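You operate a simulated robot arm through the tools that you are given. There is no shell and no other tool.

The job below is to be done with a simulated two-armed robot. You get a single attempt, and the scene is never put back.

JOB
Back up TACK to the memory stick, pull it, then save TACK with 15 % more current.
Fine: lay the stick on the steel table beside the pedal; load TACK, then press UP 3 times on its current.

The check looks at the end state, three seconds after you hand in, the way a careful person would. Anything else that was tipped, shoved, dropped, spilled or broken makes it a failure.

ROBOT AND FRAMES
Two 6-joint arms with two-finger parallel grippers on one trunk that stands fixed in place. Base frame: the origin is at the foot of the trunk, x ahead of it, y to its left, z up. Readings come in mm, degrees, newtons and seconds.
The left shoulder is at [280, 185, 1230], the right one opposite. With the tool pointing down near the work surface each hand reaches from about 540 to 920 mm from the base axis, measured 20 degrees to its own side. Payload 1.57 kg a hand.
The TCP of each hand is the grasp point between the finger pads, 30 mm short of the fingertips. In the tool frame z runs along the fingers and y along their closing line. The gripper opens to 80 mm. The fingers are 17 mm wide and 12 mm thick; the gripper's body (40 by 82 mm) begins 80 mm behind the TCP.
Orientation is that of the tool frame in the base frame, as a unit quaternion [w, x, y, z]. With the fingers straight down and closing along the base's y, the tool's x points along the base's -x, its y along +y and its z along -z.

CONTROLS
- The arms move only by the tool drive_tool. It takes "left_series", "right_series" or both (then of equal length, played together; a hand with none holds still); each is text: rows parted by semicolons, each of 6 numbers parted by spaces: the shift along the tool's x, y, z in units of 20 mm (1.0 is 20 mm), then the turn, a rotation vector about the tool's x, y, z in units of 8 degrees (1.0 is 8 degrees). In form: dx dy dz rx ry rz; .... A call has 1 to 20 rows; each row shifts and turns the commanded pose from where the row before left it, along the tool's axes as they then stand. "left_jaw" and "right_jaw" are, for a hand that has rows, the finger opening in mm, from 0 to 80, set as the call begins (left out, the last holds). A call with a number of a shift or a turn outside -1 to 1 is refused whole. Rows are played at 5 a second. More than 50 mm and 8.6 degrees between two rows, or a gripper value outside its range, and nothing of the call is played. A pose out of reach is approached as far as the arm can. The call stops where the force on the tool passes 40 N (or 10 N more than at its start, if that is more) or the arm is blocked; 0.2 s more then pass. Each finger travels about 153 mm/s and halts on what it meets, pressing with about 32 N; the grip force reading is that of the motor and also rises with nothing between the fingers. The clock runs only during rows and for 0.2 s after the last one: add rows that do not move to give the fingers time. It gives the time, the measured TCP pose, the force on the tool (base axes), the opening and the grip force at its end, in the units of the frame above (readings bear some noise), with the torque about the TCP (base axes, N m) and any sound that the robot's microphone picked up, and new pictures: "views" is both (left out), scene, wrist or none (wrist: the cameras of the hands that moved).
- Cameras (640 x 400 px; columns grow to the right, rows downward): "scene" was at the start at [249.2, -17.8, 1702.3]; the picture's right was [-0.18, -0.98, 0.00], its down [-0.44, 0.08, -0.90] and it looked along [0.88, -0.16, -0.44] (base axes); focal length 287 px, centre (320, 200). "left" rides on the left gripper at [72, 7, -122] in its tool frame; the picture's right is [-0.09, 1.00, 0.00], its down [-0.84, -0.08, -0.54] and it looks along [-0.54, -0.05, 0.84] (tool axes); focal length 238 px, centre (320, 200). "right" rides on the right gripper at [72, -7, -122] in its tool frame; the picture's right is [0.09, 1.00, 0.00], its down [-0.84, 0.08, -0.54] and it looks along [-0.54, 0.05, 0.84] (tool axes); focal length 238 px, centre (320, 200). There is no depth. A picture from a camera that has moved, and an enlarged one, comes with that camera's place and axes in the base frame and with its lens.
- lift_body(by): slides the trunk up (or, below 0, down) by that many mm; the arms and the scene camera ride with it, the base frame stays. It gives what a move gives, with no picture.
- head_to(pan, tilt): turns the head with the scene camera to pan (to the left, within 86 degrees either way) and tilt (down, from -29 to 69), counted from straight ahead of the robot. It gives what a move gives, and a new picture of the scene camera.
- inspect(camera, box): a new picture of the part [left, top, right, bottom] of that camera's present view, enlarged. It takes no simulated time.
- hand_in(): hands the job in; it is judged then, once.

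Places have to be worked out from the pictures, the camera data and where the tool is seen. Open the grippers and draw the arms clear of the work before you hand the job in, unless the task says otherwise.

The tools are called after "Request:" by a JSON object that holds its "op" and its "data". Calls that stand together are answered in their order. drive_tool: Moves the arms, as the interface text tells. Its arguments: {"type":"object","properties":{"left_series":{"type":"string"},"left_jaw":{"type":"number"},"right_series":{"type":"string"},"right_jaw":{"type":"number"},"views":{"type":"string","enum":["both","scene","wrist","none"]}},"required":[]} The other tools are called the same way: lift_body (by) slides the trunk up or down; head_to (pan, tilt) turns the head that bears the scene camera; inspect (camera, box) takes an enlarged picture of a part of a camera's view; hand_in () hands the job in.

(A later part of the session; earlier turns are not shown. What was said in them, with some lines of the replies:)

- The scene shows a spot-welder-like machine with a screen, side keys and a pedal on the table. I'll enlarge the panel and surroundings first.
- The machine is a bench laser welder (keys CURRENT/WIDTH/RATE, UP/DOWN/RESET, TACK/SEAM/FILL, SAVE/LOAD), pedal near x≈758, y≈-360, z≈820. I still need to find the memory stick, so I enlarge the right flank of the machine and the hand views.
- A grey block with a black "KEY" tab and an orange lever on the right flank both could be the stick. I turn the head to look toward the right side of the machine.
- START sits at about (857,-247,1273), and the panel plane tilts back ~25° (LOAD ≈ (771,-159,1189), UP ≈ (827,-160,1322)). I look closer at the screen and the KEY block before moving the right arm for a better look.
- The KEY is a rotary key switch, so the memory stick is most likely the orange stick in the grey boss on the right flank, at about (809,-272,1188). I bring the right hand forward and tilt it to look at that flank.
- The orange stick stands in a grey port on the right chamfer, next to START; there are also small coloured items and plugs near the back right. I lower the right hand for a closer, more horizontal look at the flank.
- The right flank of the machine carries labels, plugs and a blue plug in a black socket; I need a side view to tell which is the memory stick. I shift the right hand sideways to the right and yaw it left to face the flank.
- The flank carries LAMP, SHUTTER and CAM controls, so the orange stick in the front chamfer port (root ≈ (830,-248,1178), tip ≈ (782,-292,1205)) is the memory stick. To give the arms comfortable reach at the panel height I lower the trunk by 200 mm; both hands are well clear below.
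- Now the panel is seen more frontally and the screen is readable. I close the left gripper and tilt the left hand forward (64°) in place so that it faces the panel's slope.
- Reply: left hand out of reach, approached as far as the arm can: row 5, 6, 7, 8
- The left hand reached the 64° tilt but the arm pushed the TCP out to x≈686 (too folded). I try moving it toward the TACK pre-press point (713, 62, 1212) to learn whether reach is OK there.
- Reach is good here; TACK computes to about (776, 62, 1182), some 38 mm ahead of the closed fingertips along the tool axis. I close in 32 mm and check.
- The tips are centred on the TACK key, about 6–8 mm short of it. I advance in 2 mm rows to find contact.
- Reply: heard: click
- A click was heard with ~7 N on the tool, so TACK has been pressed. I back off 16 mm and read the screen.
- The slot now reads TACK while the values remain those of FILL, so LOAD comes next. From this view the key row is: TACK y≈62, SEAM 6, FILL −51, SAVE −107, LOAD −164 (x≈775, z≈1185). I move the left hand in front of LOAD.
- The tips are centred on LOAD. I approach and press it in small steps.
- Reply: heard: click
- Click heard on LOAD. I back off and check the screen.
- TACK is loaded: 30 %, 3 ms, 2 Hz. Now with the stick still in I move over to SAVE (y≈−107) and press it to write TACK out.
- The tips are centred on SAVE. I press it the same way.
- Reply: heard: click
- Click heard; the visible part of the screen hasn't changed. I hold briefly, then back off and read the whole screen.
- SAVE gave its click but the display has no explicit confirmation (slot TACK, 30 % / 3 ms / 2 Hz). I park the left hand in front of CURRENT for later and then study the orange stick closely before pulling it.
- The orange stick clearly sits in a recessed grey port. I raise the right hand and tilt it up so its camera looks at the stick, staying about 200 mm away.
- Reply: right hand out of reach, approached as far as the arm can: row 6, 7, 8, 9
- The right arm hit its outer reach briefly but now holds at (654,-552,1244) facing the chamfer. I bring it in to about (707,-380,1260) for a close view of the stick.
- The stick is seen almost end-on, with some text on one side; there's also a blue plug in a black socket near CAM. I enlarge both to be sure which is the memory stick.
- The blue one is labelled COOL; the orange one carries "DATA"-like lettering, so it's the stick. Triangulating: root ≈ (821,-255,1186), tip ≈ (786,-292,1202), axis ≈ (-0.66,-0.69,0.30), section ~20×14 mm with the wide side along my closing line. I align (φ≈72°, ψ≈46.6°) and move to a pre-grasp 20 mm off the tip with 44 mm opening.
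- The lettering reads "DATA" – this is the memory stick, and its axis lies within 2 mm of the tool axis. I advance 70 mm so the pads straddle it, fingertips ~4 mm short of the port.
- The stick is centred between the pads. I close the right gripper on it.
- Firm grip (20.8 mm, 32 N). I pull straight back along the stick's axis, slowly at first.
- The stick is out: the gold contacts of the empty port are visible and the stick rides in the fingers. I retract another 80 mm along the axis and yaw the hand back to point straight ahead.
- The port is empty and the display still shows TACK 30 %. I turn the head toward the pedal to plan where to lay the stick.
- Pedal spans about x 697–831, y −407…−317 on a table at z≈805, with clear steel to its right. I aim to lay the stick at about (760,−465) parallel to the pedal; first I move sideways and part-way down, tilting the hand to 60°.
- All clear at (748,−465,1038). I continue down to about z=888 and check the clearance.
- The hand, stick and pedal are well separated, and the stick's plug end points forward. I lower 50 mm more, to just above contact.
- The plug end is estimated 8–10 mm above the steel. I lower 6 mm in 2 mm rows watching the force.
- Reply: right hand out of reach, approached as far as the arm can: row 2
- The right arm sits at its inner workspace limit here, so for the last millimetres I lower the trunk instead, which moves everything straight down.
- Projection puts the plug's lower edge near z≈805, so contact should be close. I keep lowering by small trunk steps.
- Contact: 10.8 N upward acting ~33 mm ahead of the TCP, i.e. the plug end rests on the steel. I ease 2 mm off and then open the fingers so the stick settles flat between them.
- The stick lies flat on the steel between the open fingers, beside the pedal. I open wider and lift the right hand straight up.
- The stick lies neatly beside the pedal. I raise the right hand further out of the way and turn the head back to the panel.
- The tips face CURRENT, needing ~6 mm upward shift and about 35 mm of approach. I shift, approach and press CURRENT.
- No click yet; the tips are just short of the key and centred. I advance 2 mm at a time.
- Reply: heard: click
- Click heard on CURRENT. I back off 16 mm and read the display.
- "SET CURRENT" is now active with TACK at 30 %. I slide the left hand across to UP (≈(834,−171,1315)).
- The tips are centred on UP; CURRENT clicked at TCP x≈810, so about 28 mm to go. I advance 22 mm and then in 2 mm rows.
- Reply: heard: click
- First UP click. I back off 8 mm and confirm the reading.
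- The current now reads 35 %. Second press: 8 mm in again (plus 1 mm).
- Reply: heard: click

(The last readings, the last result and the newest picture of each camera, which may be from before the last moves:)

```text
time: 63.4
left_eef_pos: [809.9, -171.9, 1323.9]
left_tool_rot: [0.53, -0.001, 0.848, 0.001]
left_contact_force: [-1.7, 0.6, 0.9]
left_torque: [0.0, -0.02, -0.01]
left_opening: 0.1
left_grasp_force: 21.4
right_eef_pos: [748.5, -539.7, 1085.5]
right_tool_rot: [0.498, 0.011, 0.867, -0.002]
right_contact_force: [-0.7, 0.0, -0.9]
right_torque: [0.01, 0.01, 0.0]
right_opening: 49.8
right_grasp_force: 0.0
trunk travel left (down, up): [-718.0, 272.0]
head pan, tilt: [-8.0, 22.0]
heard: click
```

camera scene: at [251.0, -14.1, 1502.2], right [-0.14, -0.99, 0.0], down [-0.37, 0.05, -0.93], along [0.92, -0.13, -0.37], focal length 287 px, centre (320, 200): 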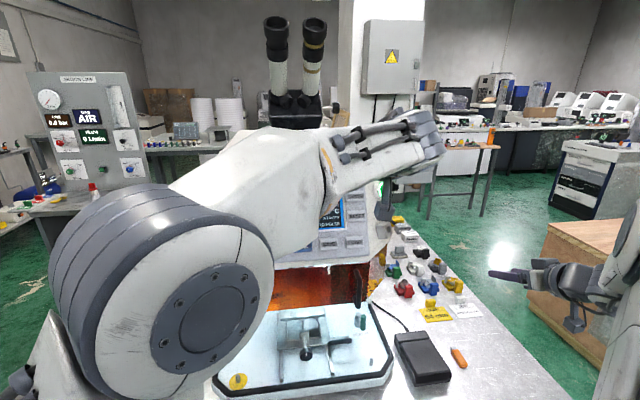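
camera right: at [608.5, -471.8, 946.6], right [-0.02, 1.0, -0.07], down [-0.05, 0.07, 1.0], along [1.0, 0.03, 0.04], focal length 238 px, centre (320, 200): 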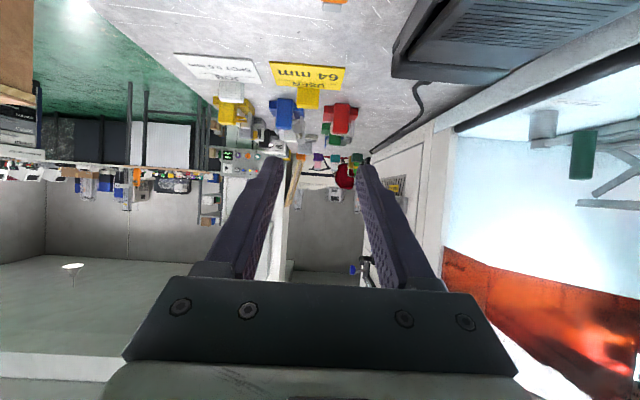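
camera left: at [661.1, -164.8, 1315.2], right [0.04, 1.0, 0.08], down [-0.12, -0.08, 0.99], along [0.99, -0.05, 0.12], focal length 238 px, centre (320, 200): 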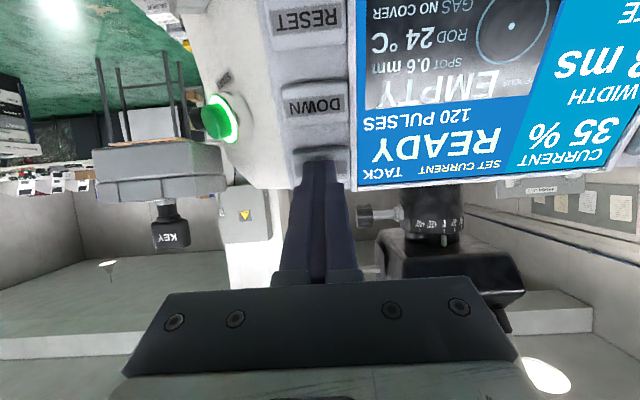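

Second click heard. I release and confirm.

Request:
{"op": "drive_tool", "data": {"left_series": "0 0 -0.4 0 0 0; 0 0 0 0 0 0", "views": "wrist"}}

```text
time: 64.0
left_eef_pos: [802.5, -171.9, 1327.7]
left_tool_rot: [0.53, 0.0, 0.848, 0.0]
left_contact_force: [-0.1, 0.0, -1.0]
left_torque: [0.01, 0.02, -0.03]
left_opening: 0.1
left_grasp_force: 21.8
right_eef_pos: [748.2, -539.2, 1085.6]
right_tool_rot: [0.499, 0.012, 0.867, -0.003]
right_contact_force: [0.1, -0.1, 0.2]
right_torque: [0.01, 0.01, 0.02]
right_opening: 50.0
right_grasp_force: 0.0
trunk travel left (down, up): [-718.0, 272.0]
head pan, tilt: [-8.0, 22.0]
camera left: at [661.1, -165.1, 1314.9], right [0.04, 1.0, 0.08], down [-0.12, -0.08, 0.99], along [0.99, -0.05, 0.12], focal length 238 px, centre (320, 200)
```

left: 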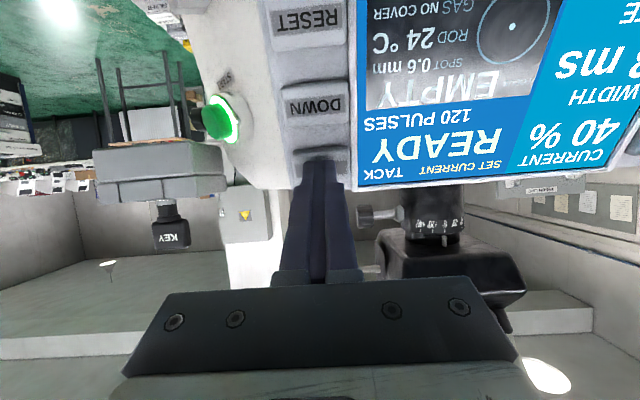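

It reads 40 %. Third and last press of UP.

Request:
{"op": "drive_tool", "data": {"left_series": "0 0 0.3 0 0 0; 0 0 0.1 0 0 0; 0 0 0 0 0 0", "views": "none"}}

```text
time: 64.8
left_eef_pos: [810.3, -169.9, 1324.1]
left_tool_rot: [0.529, 0.0, 0.848, 0.0]
left_contact_force: [-2.5, -0.3, 0.2]
left_torque: [0.0, 0.0, 0.02]
left_opening: 0.1
left_grasp_force: 20.9
right_eef_pos: [747.4, -539.4, 1085.8]
right_tool_rot: [0.499, 0.012, 0.866, -0.003]
right_contact_force: [-0.5, 0.3, -0.3]
right_torque: [0.04, -0.01, -0.02]
right_opening: 50.1
right_grasp_force: 0.1
trunk travel left (down, up): [-718.0, 272.0]
head pan, tilt: [-8.0, 22.0]
heard: click
```

Third click heard. I back off 40 mm and read the screen.

Request:
{"op": "drive_tool", "data": {"left_series": "0 0 -0.5 0 0 0; 0 0 -0.8 0 0 0; 0 0 -0.7 0 0 0; 0 0 0 0 0 0", "views": "wrist"}}

Request:
{"op": "inspect", "data": {"camera": "left", "box": [350, 0, 640, 200]}}

```text
time: 65.8
left_eef_pos: [775.1, -172.4, 1341.3]
left_tool_rot: [0.53, 0.0, 0.848, 0.0]
left_contact_force: [0.5, 0.1, 0.1]
left_torque: [0.01, 0.01, 0.03]
left_opening: 0.0
left_grasp_force: 20.9
right_eef_pos: [748.4, -538.8, 1085.2]
right_tool_rot: [0.498, 0.012, 0.867, -0.003]
right_contact_force: [-0.4, 0.4, 0.0]
right_torque: [-0.05, -0.04, 0.0]
right_opening: 49.8
right_grasp_force: 0.1
trunk travel left (down, up): [-718.0, 272.0]
head pan, tilt: [-8.0, 22.0]
camera left: at [632.0, -165.1, 1328.8], right [0.04, 1.0, 0.08], down [-0.12, -0.08, 0.99], along [0.99, -0.05, 0.12], focal length 238 px, centre (320, 200)
```

left: 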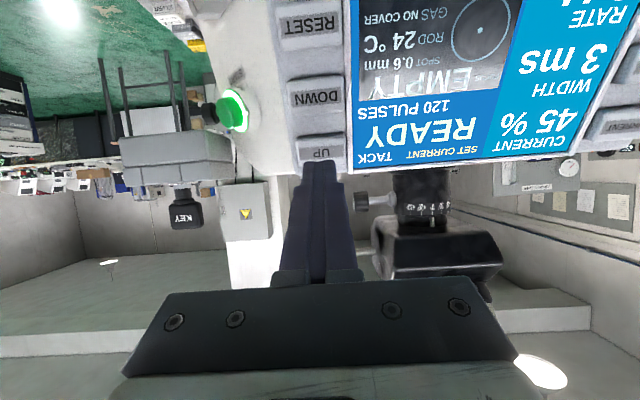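

```text
2.00 times, centred on (495, 100) of left
camera zoom: at [632.0, -165.1, 1328.8], right [0.04, 1.0, 0.08], down [-0.12, -0.08, 0.99], along [0.99, -0.05, 0.12], focal length 477 px, centre (-30, 400)
```

zoom: 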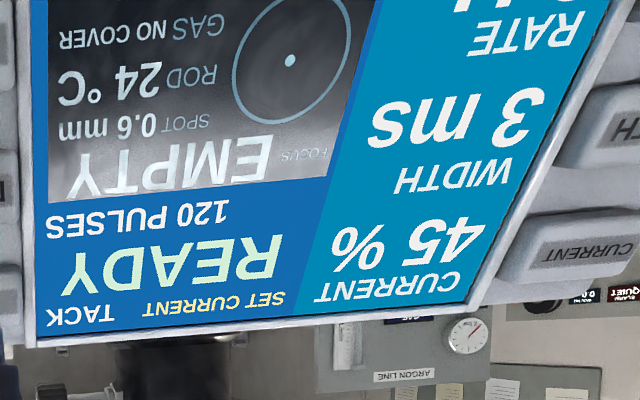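

TACK now shows 45 % / 3 ms. I move to SAVE (pre-press TCP ≈ (726,−107,1208)).

Request:
{"op": "drive_tool", "data": {"left_series": "0.8825 0.408 0.0894 0 0 0; 0.8825 0.408 0.0894 0 0 0; 0.8825 0.408 0.0894 0 0 0; 0.8825 0.408 0.0894 0 0 0; 0.8825 0.408 0.0894 0 0 0; 0.8825 0.408 0.0894 0 0 0; 0.8825 0.408 0.0894 0 0 0; 0.8825 0.408 0.0894 0 0 0; 0 0 0 0 0 0", "views": "wrist"}}

Request:
{"op": "inspect", "data": {"camera": "left", "box": [230, 90, 410, 230]}}

```text
time: 67.8
left_eef_pos: [725.4, -106.1, 1210.2]
left_tool_rot: [0.53, 0.0, 0.848, 0.0]
left_contact_force: [0.0, -0.4, 0.5]
left_torque: [-0.01, 0.0, -0.01]
left_opening: 0.0
left_grasp_force: 21.2
right_eef_pos: [747.6, -540.1, 1085.9]
right_tool_rot: [0.499, 0.012, 0.867, -0.003]
right_contact_force: [1.0, -0.6, 0.0]
right_torque: [0.01, -0.02, -0.01]
right_opening: 50.0
right_grasp_force: 0.0
trunk travel left (down, up): [-718.0, 272.0]
head pan, tilt: [-8.0, 22.0]
camera left: at [583.2, -99.6, 1196.6], right [0.04, 1.0, 0.08], down [-0.12, -0.08, 0.99], along [0.99, -0.05, 0.12], focal length 238 px, centre (320, 200)
```

left: 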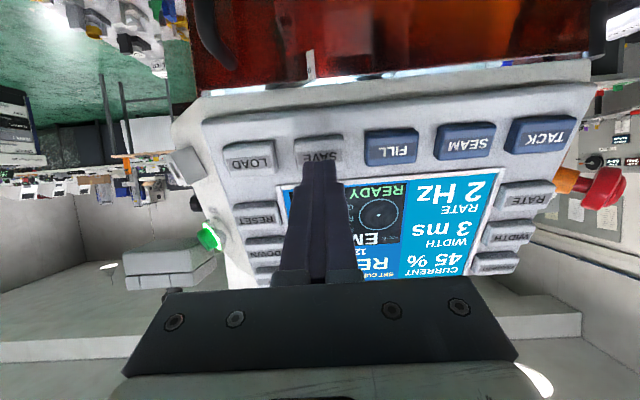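

```text
2.86 times, centred on (320, 160) of left
camera zoom: at [583.2, -99.6, 1196.6], right [0.04, 1.0, 0.08], down [-0.12, -0.08, 0.99], along [0.99, -0.05, 0.12], focal length 681 px, centre (320, 314)
```

zoom: 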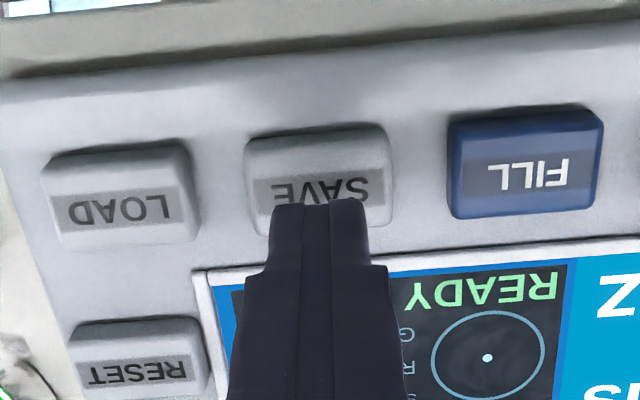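

The tips are centred on SAVE again (the TACK slot is still shown with 45 % / 3 ms / 2 Hz). I lower a hair and press.

Request:
{"op": "drive_tool", "data": {"left_series": "0.08 0 0.5 0 0 0; 0 0 0.4 0 0 0; 0 0 0.1 0 0 0; 0 0 0.1 0 0 0; 0 0 0.1 0 0 0; 0 0 0.1 0 0 0; 0 0 0 0 0 0", "views": "none"}}

```text
time: 69.4
left_eef_pos: [748.3, -106.0, 1198.1]
left_tool_rot: [0.53, 0.0, 0.848, -0.001]
left_contact_force: [-2.2, 0.3, 0.8]
left_torque: [0.0, 0.0, 0.04]
left_opening: 0.0
left_grasp_force: 21.3
right_eef_pos: [749.1, -538.4, 1085.9]
right_tool_rot: [0.499, 0.011, 0.867, -0.002]
right_contact_force: [0.4, 0.1, 0.9]
right_torque: [0.02, 0.01, -0.04]
right_opening: 49.9
right_grasp_force: 0.1
trunk travel left (down, up): [-718.0, 272.0]
head pan, tilt: [-8.0, 22.0]
heard: click
```

Click on SAVE. I back off, look at the screen, and then will verify by re-loading TACK from memory (LOAD is next door).

Request:
{"op": "drive_tool", "data": {"left_series": "0 0 -0.5 0 0 0; 0 0 -0.5 0 0 0; 0 0 -0.3 0 0 0; 0 -0.71 0 0 0 0; 0 -0.71 0 0 0 0; 0 -0.71 0 0 0 0; 0 -0.71 0 0 0 0; 0 0 0 0 0 0", "views": "wrist"}}

Request:
{"op": "inspect", "data": {"camera": "left", "box": [230, 90, 410, 230]}}

Request:
{"op": "inspect", "data": {"camera": "left", "box": [330, 100, 600, 290]}}

```text
time: 71.2
left_eef_pos: [725.0, -163.2, 1208.5]
left_tool_rot: [0.53, 0.0, 0.848, 0.0]
left_contact_force: [-0.8, 0.3, 0.5]
left_torque: [0.03, 0.01, 0.03]
left_opening: 0.1
left_grasp_force: 21.1
right_eef_pos: [747.4, -539.8, 1085.4]
right_tool_rot: [0.498, 0.011, 0.867, -0.003]
right_contact_force: [0.4, 1.2, 0.3]
right_torque: [0.0, 0.05, -0.01]
right_opening: 50.0
right_grasp_force: 0.1
trunk travel left (down, up): [-718.0, 272.0]
head pan, tilt: [-8.0, 22.0]
camera left: at [583.1, -157.0, 1194.7], right [0.04, 1.0, 0.08], down [-0.12, -0.08, 0.99], along [0.99, -0.05, 0.12], focal length 238 px, centre (320, 200)
```

left: 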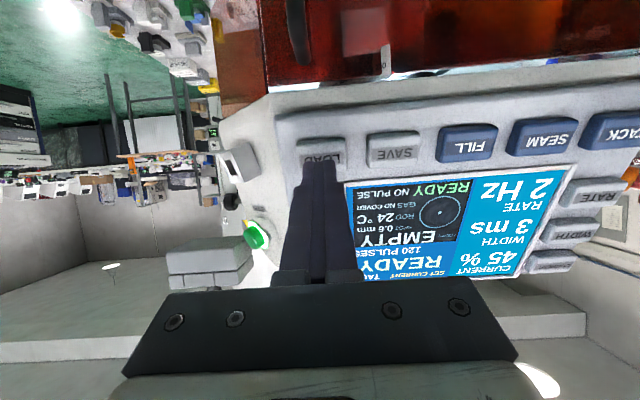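

```text
2.86 times, centred on (320, 160) of left
camera zoom: at [583.1, -157.0, 1194.7], right [0.04, 1.0, 0.08], down [-0.12, -0.08, 0.99], along [0.99, -0.05, 0.12], focal length 681 px, centre (320, 314)
```

zoom: 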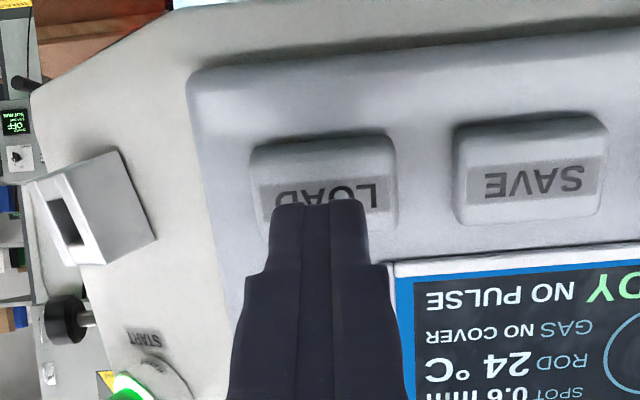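

```text
2.11 times, centred on (465, 195) of left
camera zoom: at [583.1, -157.0, 1194.7], right [0.04, 1.0, 0.08], down [-0.12, -0.08, 0.99], along [0.99, -0.05, 0.12], focal length 502 px, centre (15, 210)
```

zoom: 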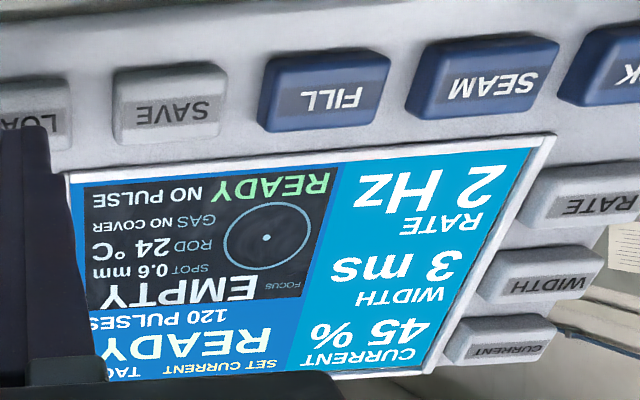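

Values 45 % / 3 ms / 2 Hz remain. I press LOAD to confirm the stored TACK recalls as 45 %.

Request:
{"op": "drive_tool", "data": {"left_series": "0 0 0.5 0 0 0; 0 0 0.4 0 0 0; 0 0 0.1 0 0 0; 0 0 0.1 0 0 0; 0 0 0.1 0 0 0; 0 0 0.1 0 0 0; 0 0 0 0 0 0", "views": "none"}}

```text
time: 72.8
left_eef_pos: [747.6, -162.7, 1195.8]
left_tool_rot: [0.529, 0.0, 0.848, 0.0]
left_contact_force: [-3.4, 0.8, 0.6]
left_torque: [0.02, 0.05, 0.02]
left_opening: 0.1
left_grasp_force: 20.4
right_eef_pos: [748.0, -539.5, 1086.5]
right_tool_rot: [0.499, 0.012, 0.867, -0.003]
right_contact_force: [-1.2, 0.1, -0.5]
right_torque: [0.01, -0.01, 0.0]
right_opening: 50.2
right_grasp_force: 0.0
trunk travel left (down, up): [-718.0, 272.0]
head pan, tilt: [-8.0, 22.0]
heard: click
```

Request:
{"op": "drive_tool", "data": {"left_series": "0 0 -0.5 0 0 0; 0 0 -0.5 0 0 0; 0 0 -0.8 0 0 0; 0 0 0 0 0 0", "views": "wrist"}}

Request:
{"op": "inspect", "data": {"camera": "left", "box": [330, 100, 600, 290]}}

```text
time: 73.8
left_eef_pos: [716.5, -163.9, 1212.2]
left_tool_rot: [0.53, 0.001, 0.848, 0.0]
left_contact_force: [0.9, 0.2, 0.5]
left_torque: [0.01, 0.0, -0.03]
left_opening: 0.0
left_grasp_force: 21.6
right_eef_pos: [749.3, -539.8, 1085.8]
right_tool_rot: [0.499, 0.012, 0.866, -0.003]
right_contact_force: [0.2, 0.8, -0.3]
right_torque: [0.02, 0.01, 0.0]
right_opening: 49.9
right_grasp_force: 0.0
trunk travel left (down, up): [-718.0, 272.0]
head pan, tilt: [-8.0, 22.0]
camera left: at [573.9, -156.3, 1199.1], right [0.04, 1.0, 0.08], down [-0.12, -0.08, 0.99], along [0.99, -0.05, 0.12], focal length 238 px, centre (320, 200)
```

left: 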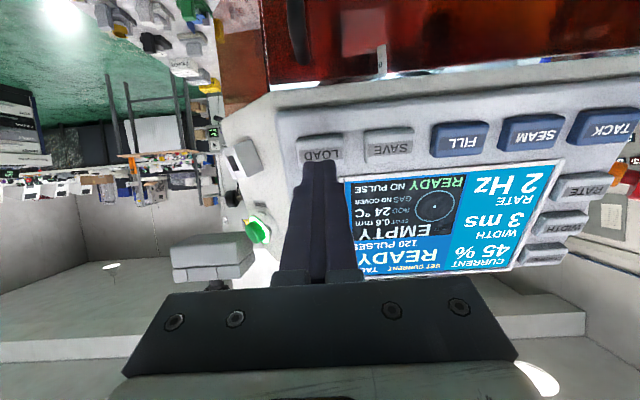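

```text
2.11 times, centred on (465, 195) of left
camera zoom: at [573.9, -156.3, 1199.1], right [0.04, 1.0, 0.08], down [-0.12, -0.08, 0.99], along [0.99, -0.05, 0.12], focal length 502 px, centre (15, 210)
```

zoom: 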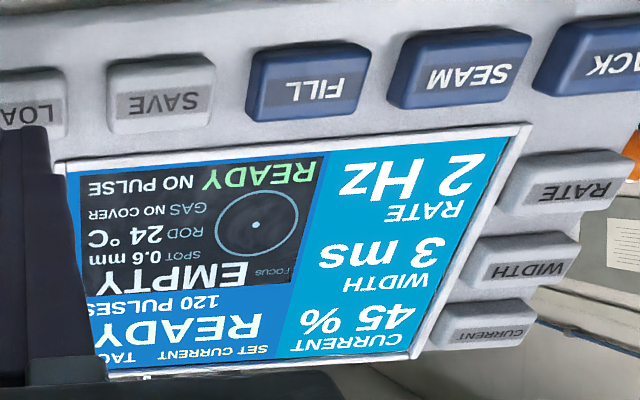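

The recalled TACK shows 45 %, so it's saved. Now I draw the left hand back and out to the left, clear of the panel.

Request:
{"op": "drive_tool", "data": {"left_series": "0 0 -1 0 0 0; 0 0.97 0 0 0 0; 0 0.97 0 0 0 0; 0 0.97 0 0 0 0; 0 0.97 0 0 0 0; 0 0.97 0 0 0 0; 0 0.97 0 0 0 0; 0 0.97 0 0 0 0; 0 0.97 0 0 0 0; 0 0.97 0 0 0 0; 0 0.97 0 0 0 0; 0 0.97 0 0 0 0; 0 0.97 0 0 0 0; 0 0 0 0 0 0", "views": "scene"}}

Request:
{"op": "inspect", "data": {"camera": "scene", "box": [225, 160, 375, 260]}}

```text
time: 76.8
left_eef_pos: [698.2, 69.5, 1221.2]
left_tool_rot: [0.53, 0.001, 0.848, 0.0]
left_contact_force: [0.8, 0.4, -0.3]
left_torque: [0.01, -0.01, 0.0]
left_opening: 0.2
left_grasp_force: 22.0
right_eef_pos: [748.2, -539.8, 1085.7]
right_tool_rot: [0.498, 0.011, 0.867, -0.002]
right_contact_force: [0.1, 0.8, -0.2]
right_torque: [-0.02, -0.03, 0.0]
right_opening: 50.1
right_grasp_force: 0.0
trunk travel left (down, up): [-718.0, 272.0]
head pan, tilt: [-8.0, 22.0]
camera scene: at [250.9, -13.9, 1502.3], right [-0.14, -0.99, 0.0], down [-0.37, 0.05, -0.93], along [0.92, -0.13, -0.37], focal length 287 px, centre (320, 200)
```

scene: 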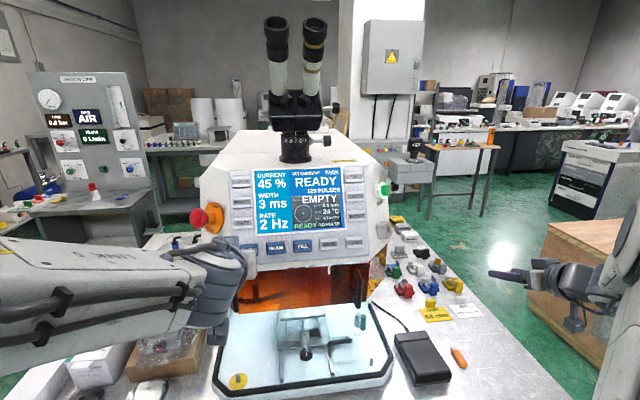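

```text
4.00 times, centred on (300, 210) of scene
camera zoom: at [250.9, -13.9, 1502.3], right [-0.14, -0.99, 0.0], down [-0.37, 0.05, -0.93], along [0.92, -0.13, -0.37], focal length 1148 px, centre (400, 160)
```

zoom: 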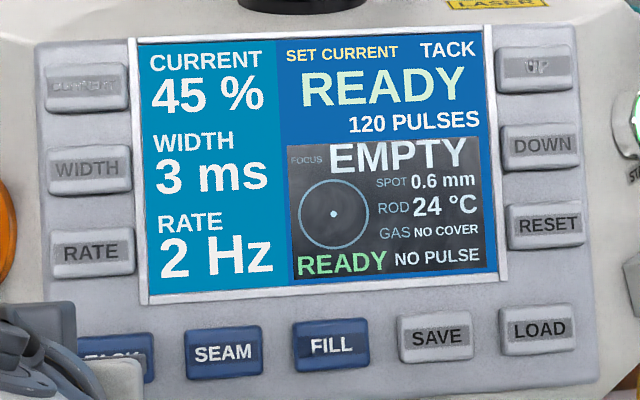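

The panel shows TACK 45 % / 3 ms / 2 Hz and READY. I raise the left hand and turn it back to pointing down, while the right hand withdraws up and back.

Request:
{"op": "drive_tool", "data": {"left_series": "-0.907 0.129 -0.517 0 0 0; -0.907 0.129 -0.517 0 0 0; -0.907 0.129 -0.517 0 0 0; -0.907 0.129 -0.517 0 0 0; -0.907 0.129 -0.517 0 0 0; -0.907 0.129 -0.517 0 0 0; 0 0 0 0 1 0; 0 0 0 0 1 0; 0 0 0 0 1 0; 0 0 0 0 1 0; 0 0 0 0 1 0; 0 0 0 0 1 0; 0 0 0 0 1 0; 0 0 0 0 1 0", "right_series": "-0.445 0 -0.979 0 0 0; -0.445 0 -0.979 0 0 0; -0.445 0 -0.979 0 0 0; -0.445 0 -0.979 0 0 0; -0.445 0 -0.979 0 0 0; -0.445 0 -0.979 0 0 0; -0.445 0 -0.979 0 0 0; -0.445 0 -0.979 0 0 0; 0 0 0 0 0 0; 0 0 0 0 0 0; 0 0 0 0 0 0; 0 0 0 0 0 0; 0 0 0 0 0 0; 0 0 0 0 0 0", "views": "both"}}

```text
time: 79.8
left_eef_pos: [687.0, 87.5, 1338.5]
left_tool_rot: [0.001, 0.0, 1.0, 0.0]
left_contact_force: [-0.8, 0.2, 0.4]
left_torque: [-0.03, -0.01, 0.02]
left_opening: 0.0
left_grasp_force: 21.3
left hand out of reach, approached as far as the arm can: row 14
right_eef_pos: [649.0, -538.3, 1226.5]
right_tool_rot: [0.499, 0.011, 0.867, -0.003]
right_contact_force: [-0.2, -0.4, -0.3]
right_torque: [0.02, 0.0, 0.02]
right_opening: 50.0
right_grasp_force: 0.0
trunk travel left (down, up): [-718.0, 272.0]
head pan, tilt: [-8.0, 22.0]
camera scene: at [250.5, -13.9, 1502.3], right [-0.14, -0.99, 0.0], down [-0.37, 0.05, -0.93], along [0.92, -0.13, -0.37], focal length 287 px, centre (320, 200)
camera right: at [506.5, -541.8, 1227.0], right [-0.02, 1.0, -0.07], down [-0.05, 0.07, 1.0], along [1.0, 0.03, 0.04], focal length 238 px, centre (320, 200)
camera left: at [612.8, 93.7, 1458.6], right [0.09, 1.0, 0.0], down [0.84, -0.08, 0.54], along [0.54, -0.05, -0.84], focal length 238 px, centre (320, 200)
```

scene: 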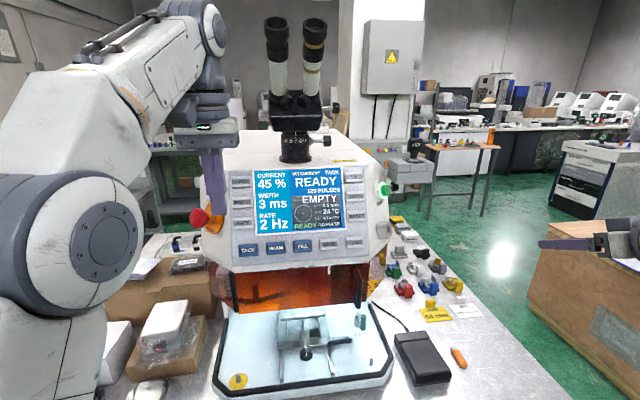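
right: 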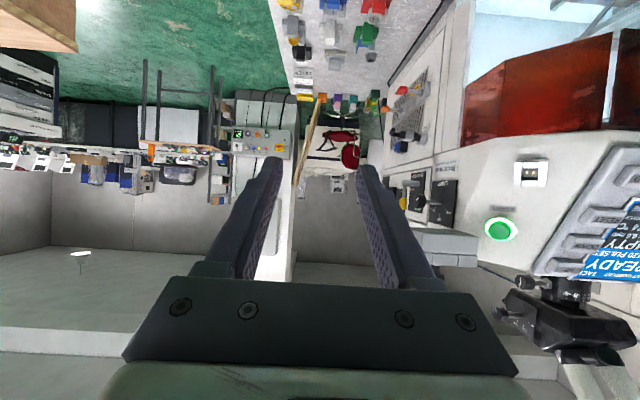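
left: 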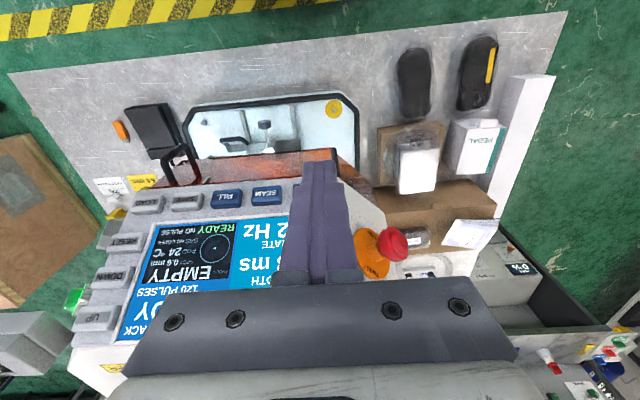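

All clear. I open the left gripper, draw it back, and turn the right hand back to pointing down away from the table.

Request:
{"op": "drive_tool", "data": {"left_series": "1 0.4 0 0 0 0; 1 0.4 0 0 0 0; 1 0.4 0 0 0 0; 0.6 0.3 0 0 0 0; 0 0 0 0 0 0; 0 0 0 0 0 0; 0 0 0 0 0 0; 0 0 0 0 0 0; 0 0 0 0 0 0; 0 0 0 0 0 0; 0 0 0 0 0 0", "right_series": "0 0 0 0 1 0; 0 0 0 0 1 0; 0 0 0 0 1 0; 0 0 0 0 1 0; 0 0 0 0 1 0; 0 0 0 0 1 0; 0 0 0 0 1 0; 0 0 0 0 0.5 0; 0.9 0 0 0 0 0; 0.9 0 0 0 0 0; 0.9 0 0 0 0 0", "left_jaw": 80, "right_jaw": 80, "views": "both"}}

```text
time: 82.2
left_eef_pos: [613.9, 116.7, 1338.2]
left_tool_rot: [0.0, 0.0, 1.0, 0.0]
left_contact_force: [0.0, 0.1, -0.7]
left_torque: [0.01, -0.01, 0.01]
left_opening: 80.2
left_grasp_force: 0.1
right_eef_pos: [594.8, -537.0, 1227.3]
right_tool_rot: [-0.001, 0.012, 1.0, 0.003]
right_contact_force: [0.2, 0.2, -0.3]
right_torque: [0.02, -0.01, -0.03]
right_opening: 79.9
right_grasp_force: 0.0
trunk travel left (down, up): [-718.0, 272.0]
head pan, tilt: [-8.0, 22.0]
camera scene: at [251.0, -13.9, 1502.2], right [-0.14, -0.99, 0.0], down [-0.37, 0.05, -0.93], along [0.92, -0.13, -0.37], focal length 287 px, centre (320, 200)
camera right: at [522.9, -542.5, 1350.4], right [-0.07, 1.0, 0.01], down [0.84, 0.06, 0.54], along [0.54, 0.04, -0.84], focal length 238 px, centre (320, 200)
camera left: at [541.2, 123.3, 1458.0], right [0.09, 1.0, 0.0], down [0.84, -0.08, 0.54], along [0.54, -0.05, -0.84], focal length 238 px, centre (320, 200)
```

scene: 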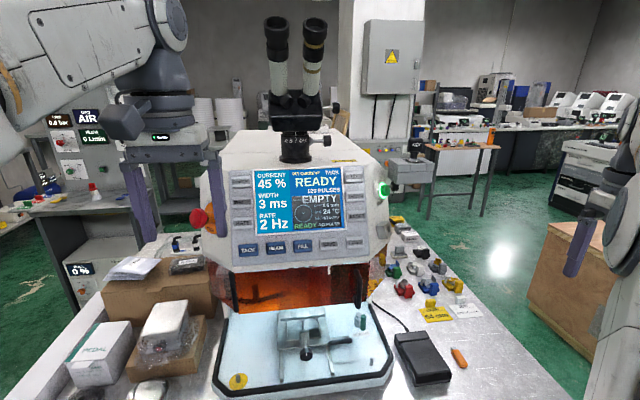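
right: 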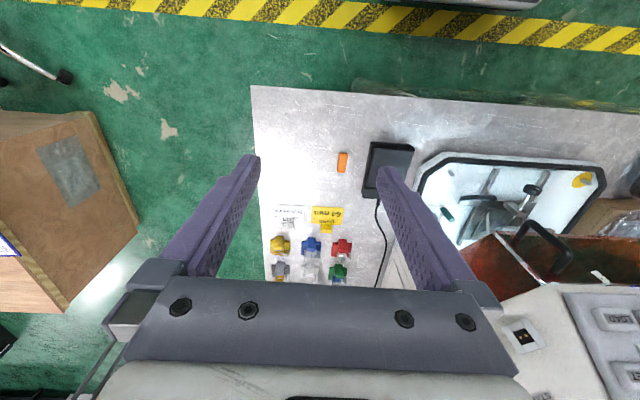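
left: 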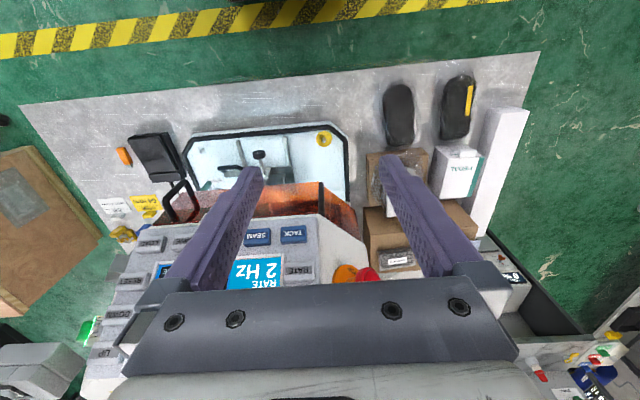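

Everything looks in place: stick beside the pedal, port empty, panel at TACK 45 %. I raise the trunk back to draw both arms further clear and do a last check.

Request:
{"op": "lift_body", "data": {"by": 200}}

Request:
{"op": "head_to", "data": {"pan": -14, "tilt": 34}}

Request:
{"op": "inspect", "data": {"camera": "scene", "box": [280, 160, 460, 330]}}

Request:
{"op": "inspect", "data": {"camera": "scene", "box": [180, 130, 340, 250]}}

```text
time: 84.4
left_eef_pos: [614.0, 116.4, 1537.5]
left_tool_rot: [0.001, 0.0, 1.0, 0.001]
left_contact_force: [-0.3, 0.2, -0.5]
left_torque: [0.01, 0.0, -0.04]
left_opening: 80.0
left_grasp_force: 0.1
right_eef_pos: [595.3, -536.2, 1425.9]
right_tool_rot: [-0.001, 0.011, 1.0, 0.004]
right_contact_force: [-0.7, 0.5, -0.5]
right_torque: [0.0, 0.0, 0.0]
right_opening: 80.2
right_grasp_force: 0.0
trunk travel left (down, up): [-918.0, 72.0]
head pan, tilt: [-8.0, 22.0]
```

```text
time: 85.1
left_eef_pos: [614.1, 116.6, 1537.2]
left_tool_rot: [0.0, 0.0, 1.0, -0.001]
left_contact_force: [0.2, 0.7, 0.6]
left_torque: [-0.02, 0.0, -0.02]
left_opening: 80.0
left_grasp_force: 0.1
right_eef_pos: [594.8, -536.8, 1427.6]
right_tool_rot: [-0.001, 0.011, 1.0, 0.004]
right_contact_force: [-0.5, -0.5, 0.3]
right_torque: [-0.01, 0.0, -0.01]
right_opening: 80.0
right_grasp_force: 0.0
trunk travel left (down, up): [-918.0, 72.0]
head pan, tilt: [-14.0, 34.0]
camera scene: at [245.0, -22.4, 1683.2], right [-0.24, -0.97, 0.0], down [-0.54, 0.14, -0.83], along [0.8, -0.2, -0.56], focal length 287 px, centre (320, 200)
```

scene: 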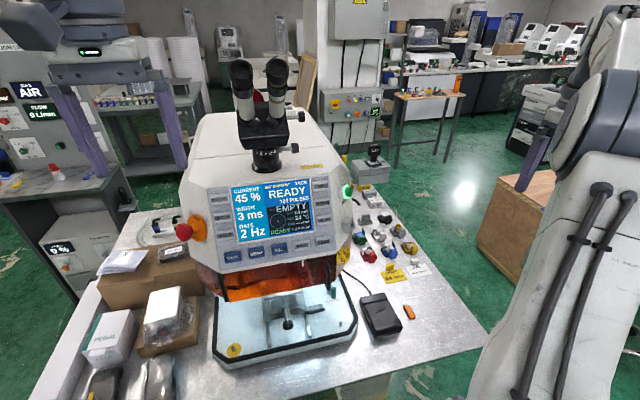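

```text
2.35 times, centred on (370, 245) of scene
camera zoom: at [245.0, -22.4, 1683.2], right [-0.24, -0.97, 0.0], down [-0.54, 0.14, -0.83], along [0.8, -0.2, -0.56], focal length 675 px, centre (202, 94)
```

zoom: 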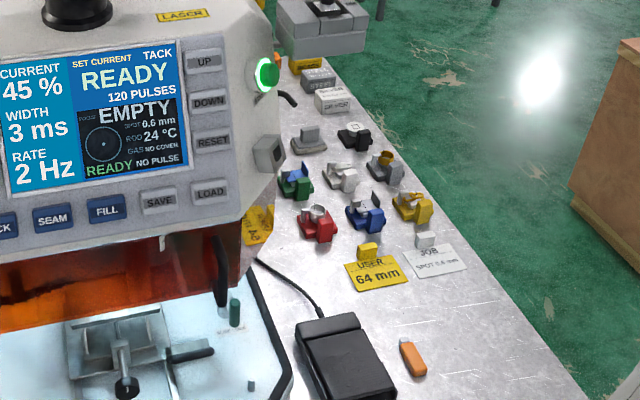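

```text
3.33 times, centred on (260, 190) of scene
camera zoom: at [245.0, -22.4, 1683.2], right [-0.24, -0.97, 0.0], down [-0.54, 0.14, -0.83], along [0.8, -0.2, -0.56], focal length 956 px, centre (520, 233)
```

zoom: 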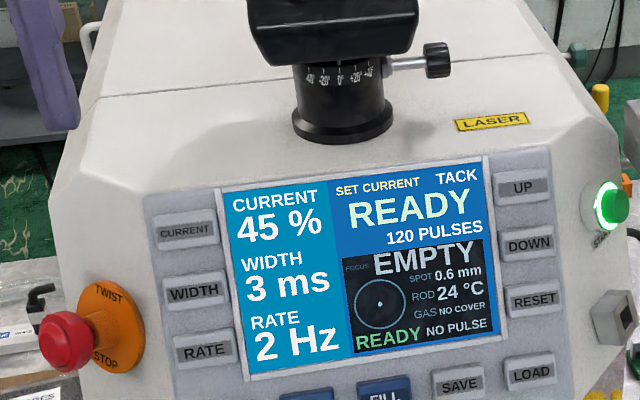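

The final view shows TACK saved at 45 % / 3 ms / 2 Hz, the DATA stick lying on the steel beside the pedal, the port empty and nothing else disturbed. Both grippers are open and the arms are clear, so I hand in.

Request:
{"op": "hand_in", "data": {}}

```text
The job is handed in.
```

The job is done and handed in. The one thing I couldn't check is the backup: the machine gave no message that TACK was written to the stick.

- **Backup:** I loaded TACK (30 %, 3 ms, 2 Hz) with the orange DATA stick still in its port and pressed SAVE. The key clicked, but the screen did not change.
- **Stick:** I pulled it straight out of the port. It lies flat on the steel table, to the right of the pedal as you face the machine.
- **TACK:** I set its current with three presses of UP, from 30 % to 45 %, and pressed SAVE with the stick out. Pressing LOAD afterwards still showed 45 %, 3 ms, 2 Hz, so the new value is stored in the machine. I did not load TACK again between laying the stick down and pressing UP, because it was still loaded.

In the last pictures nothing else looked moved. Both grippers are open and the arms are clear of the work.
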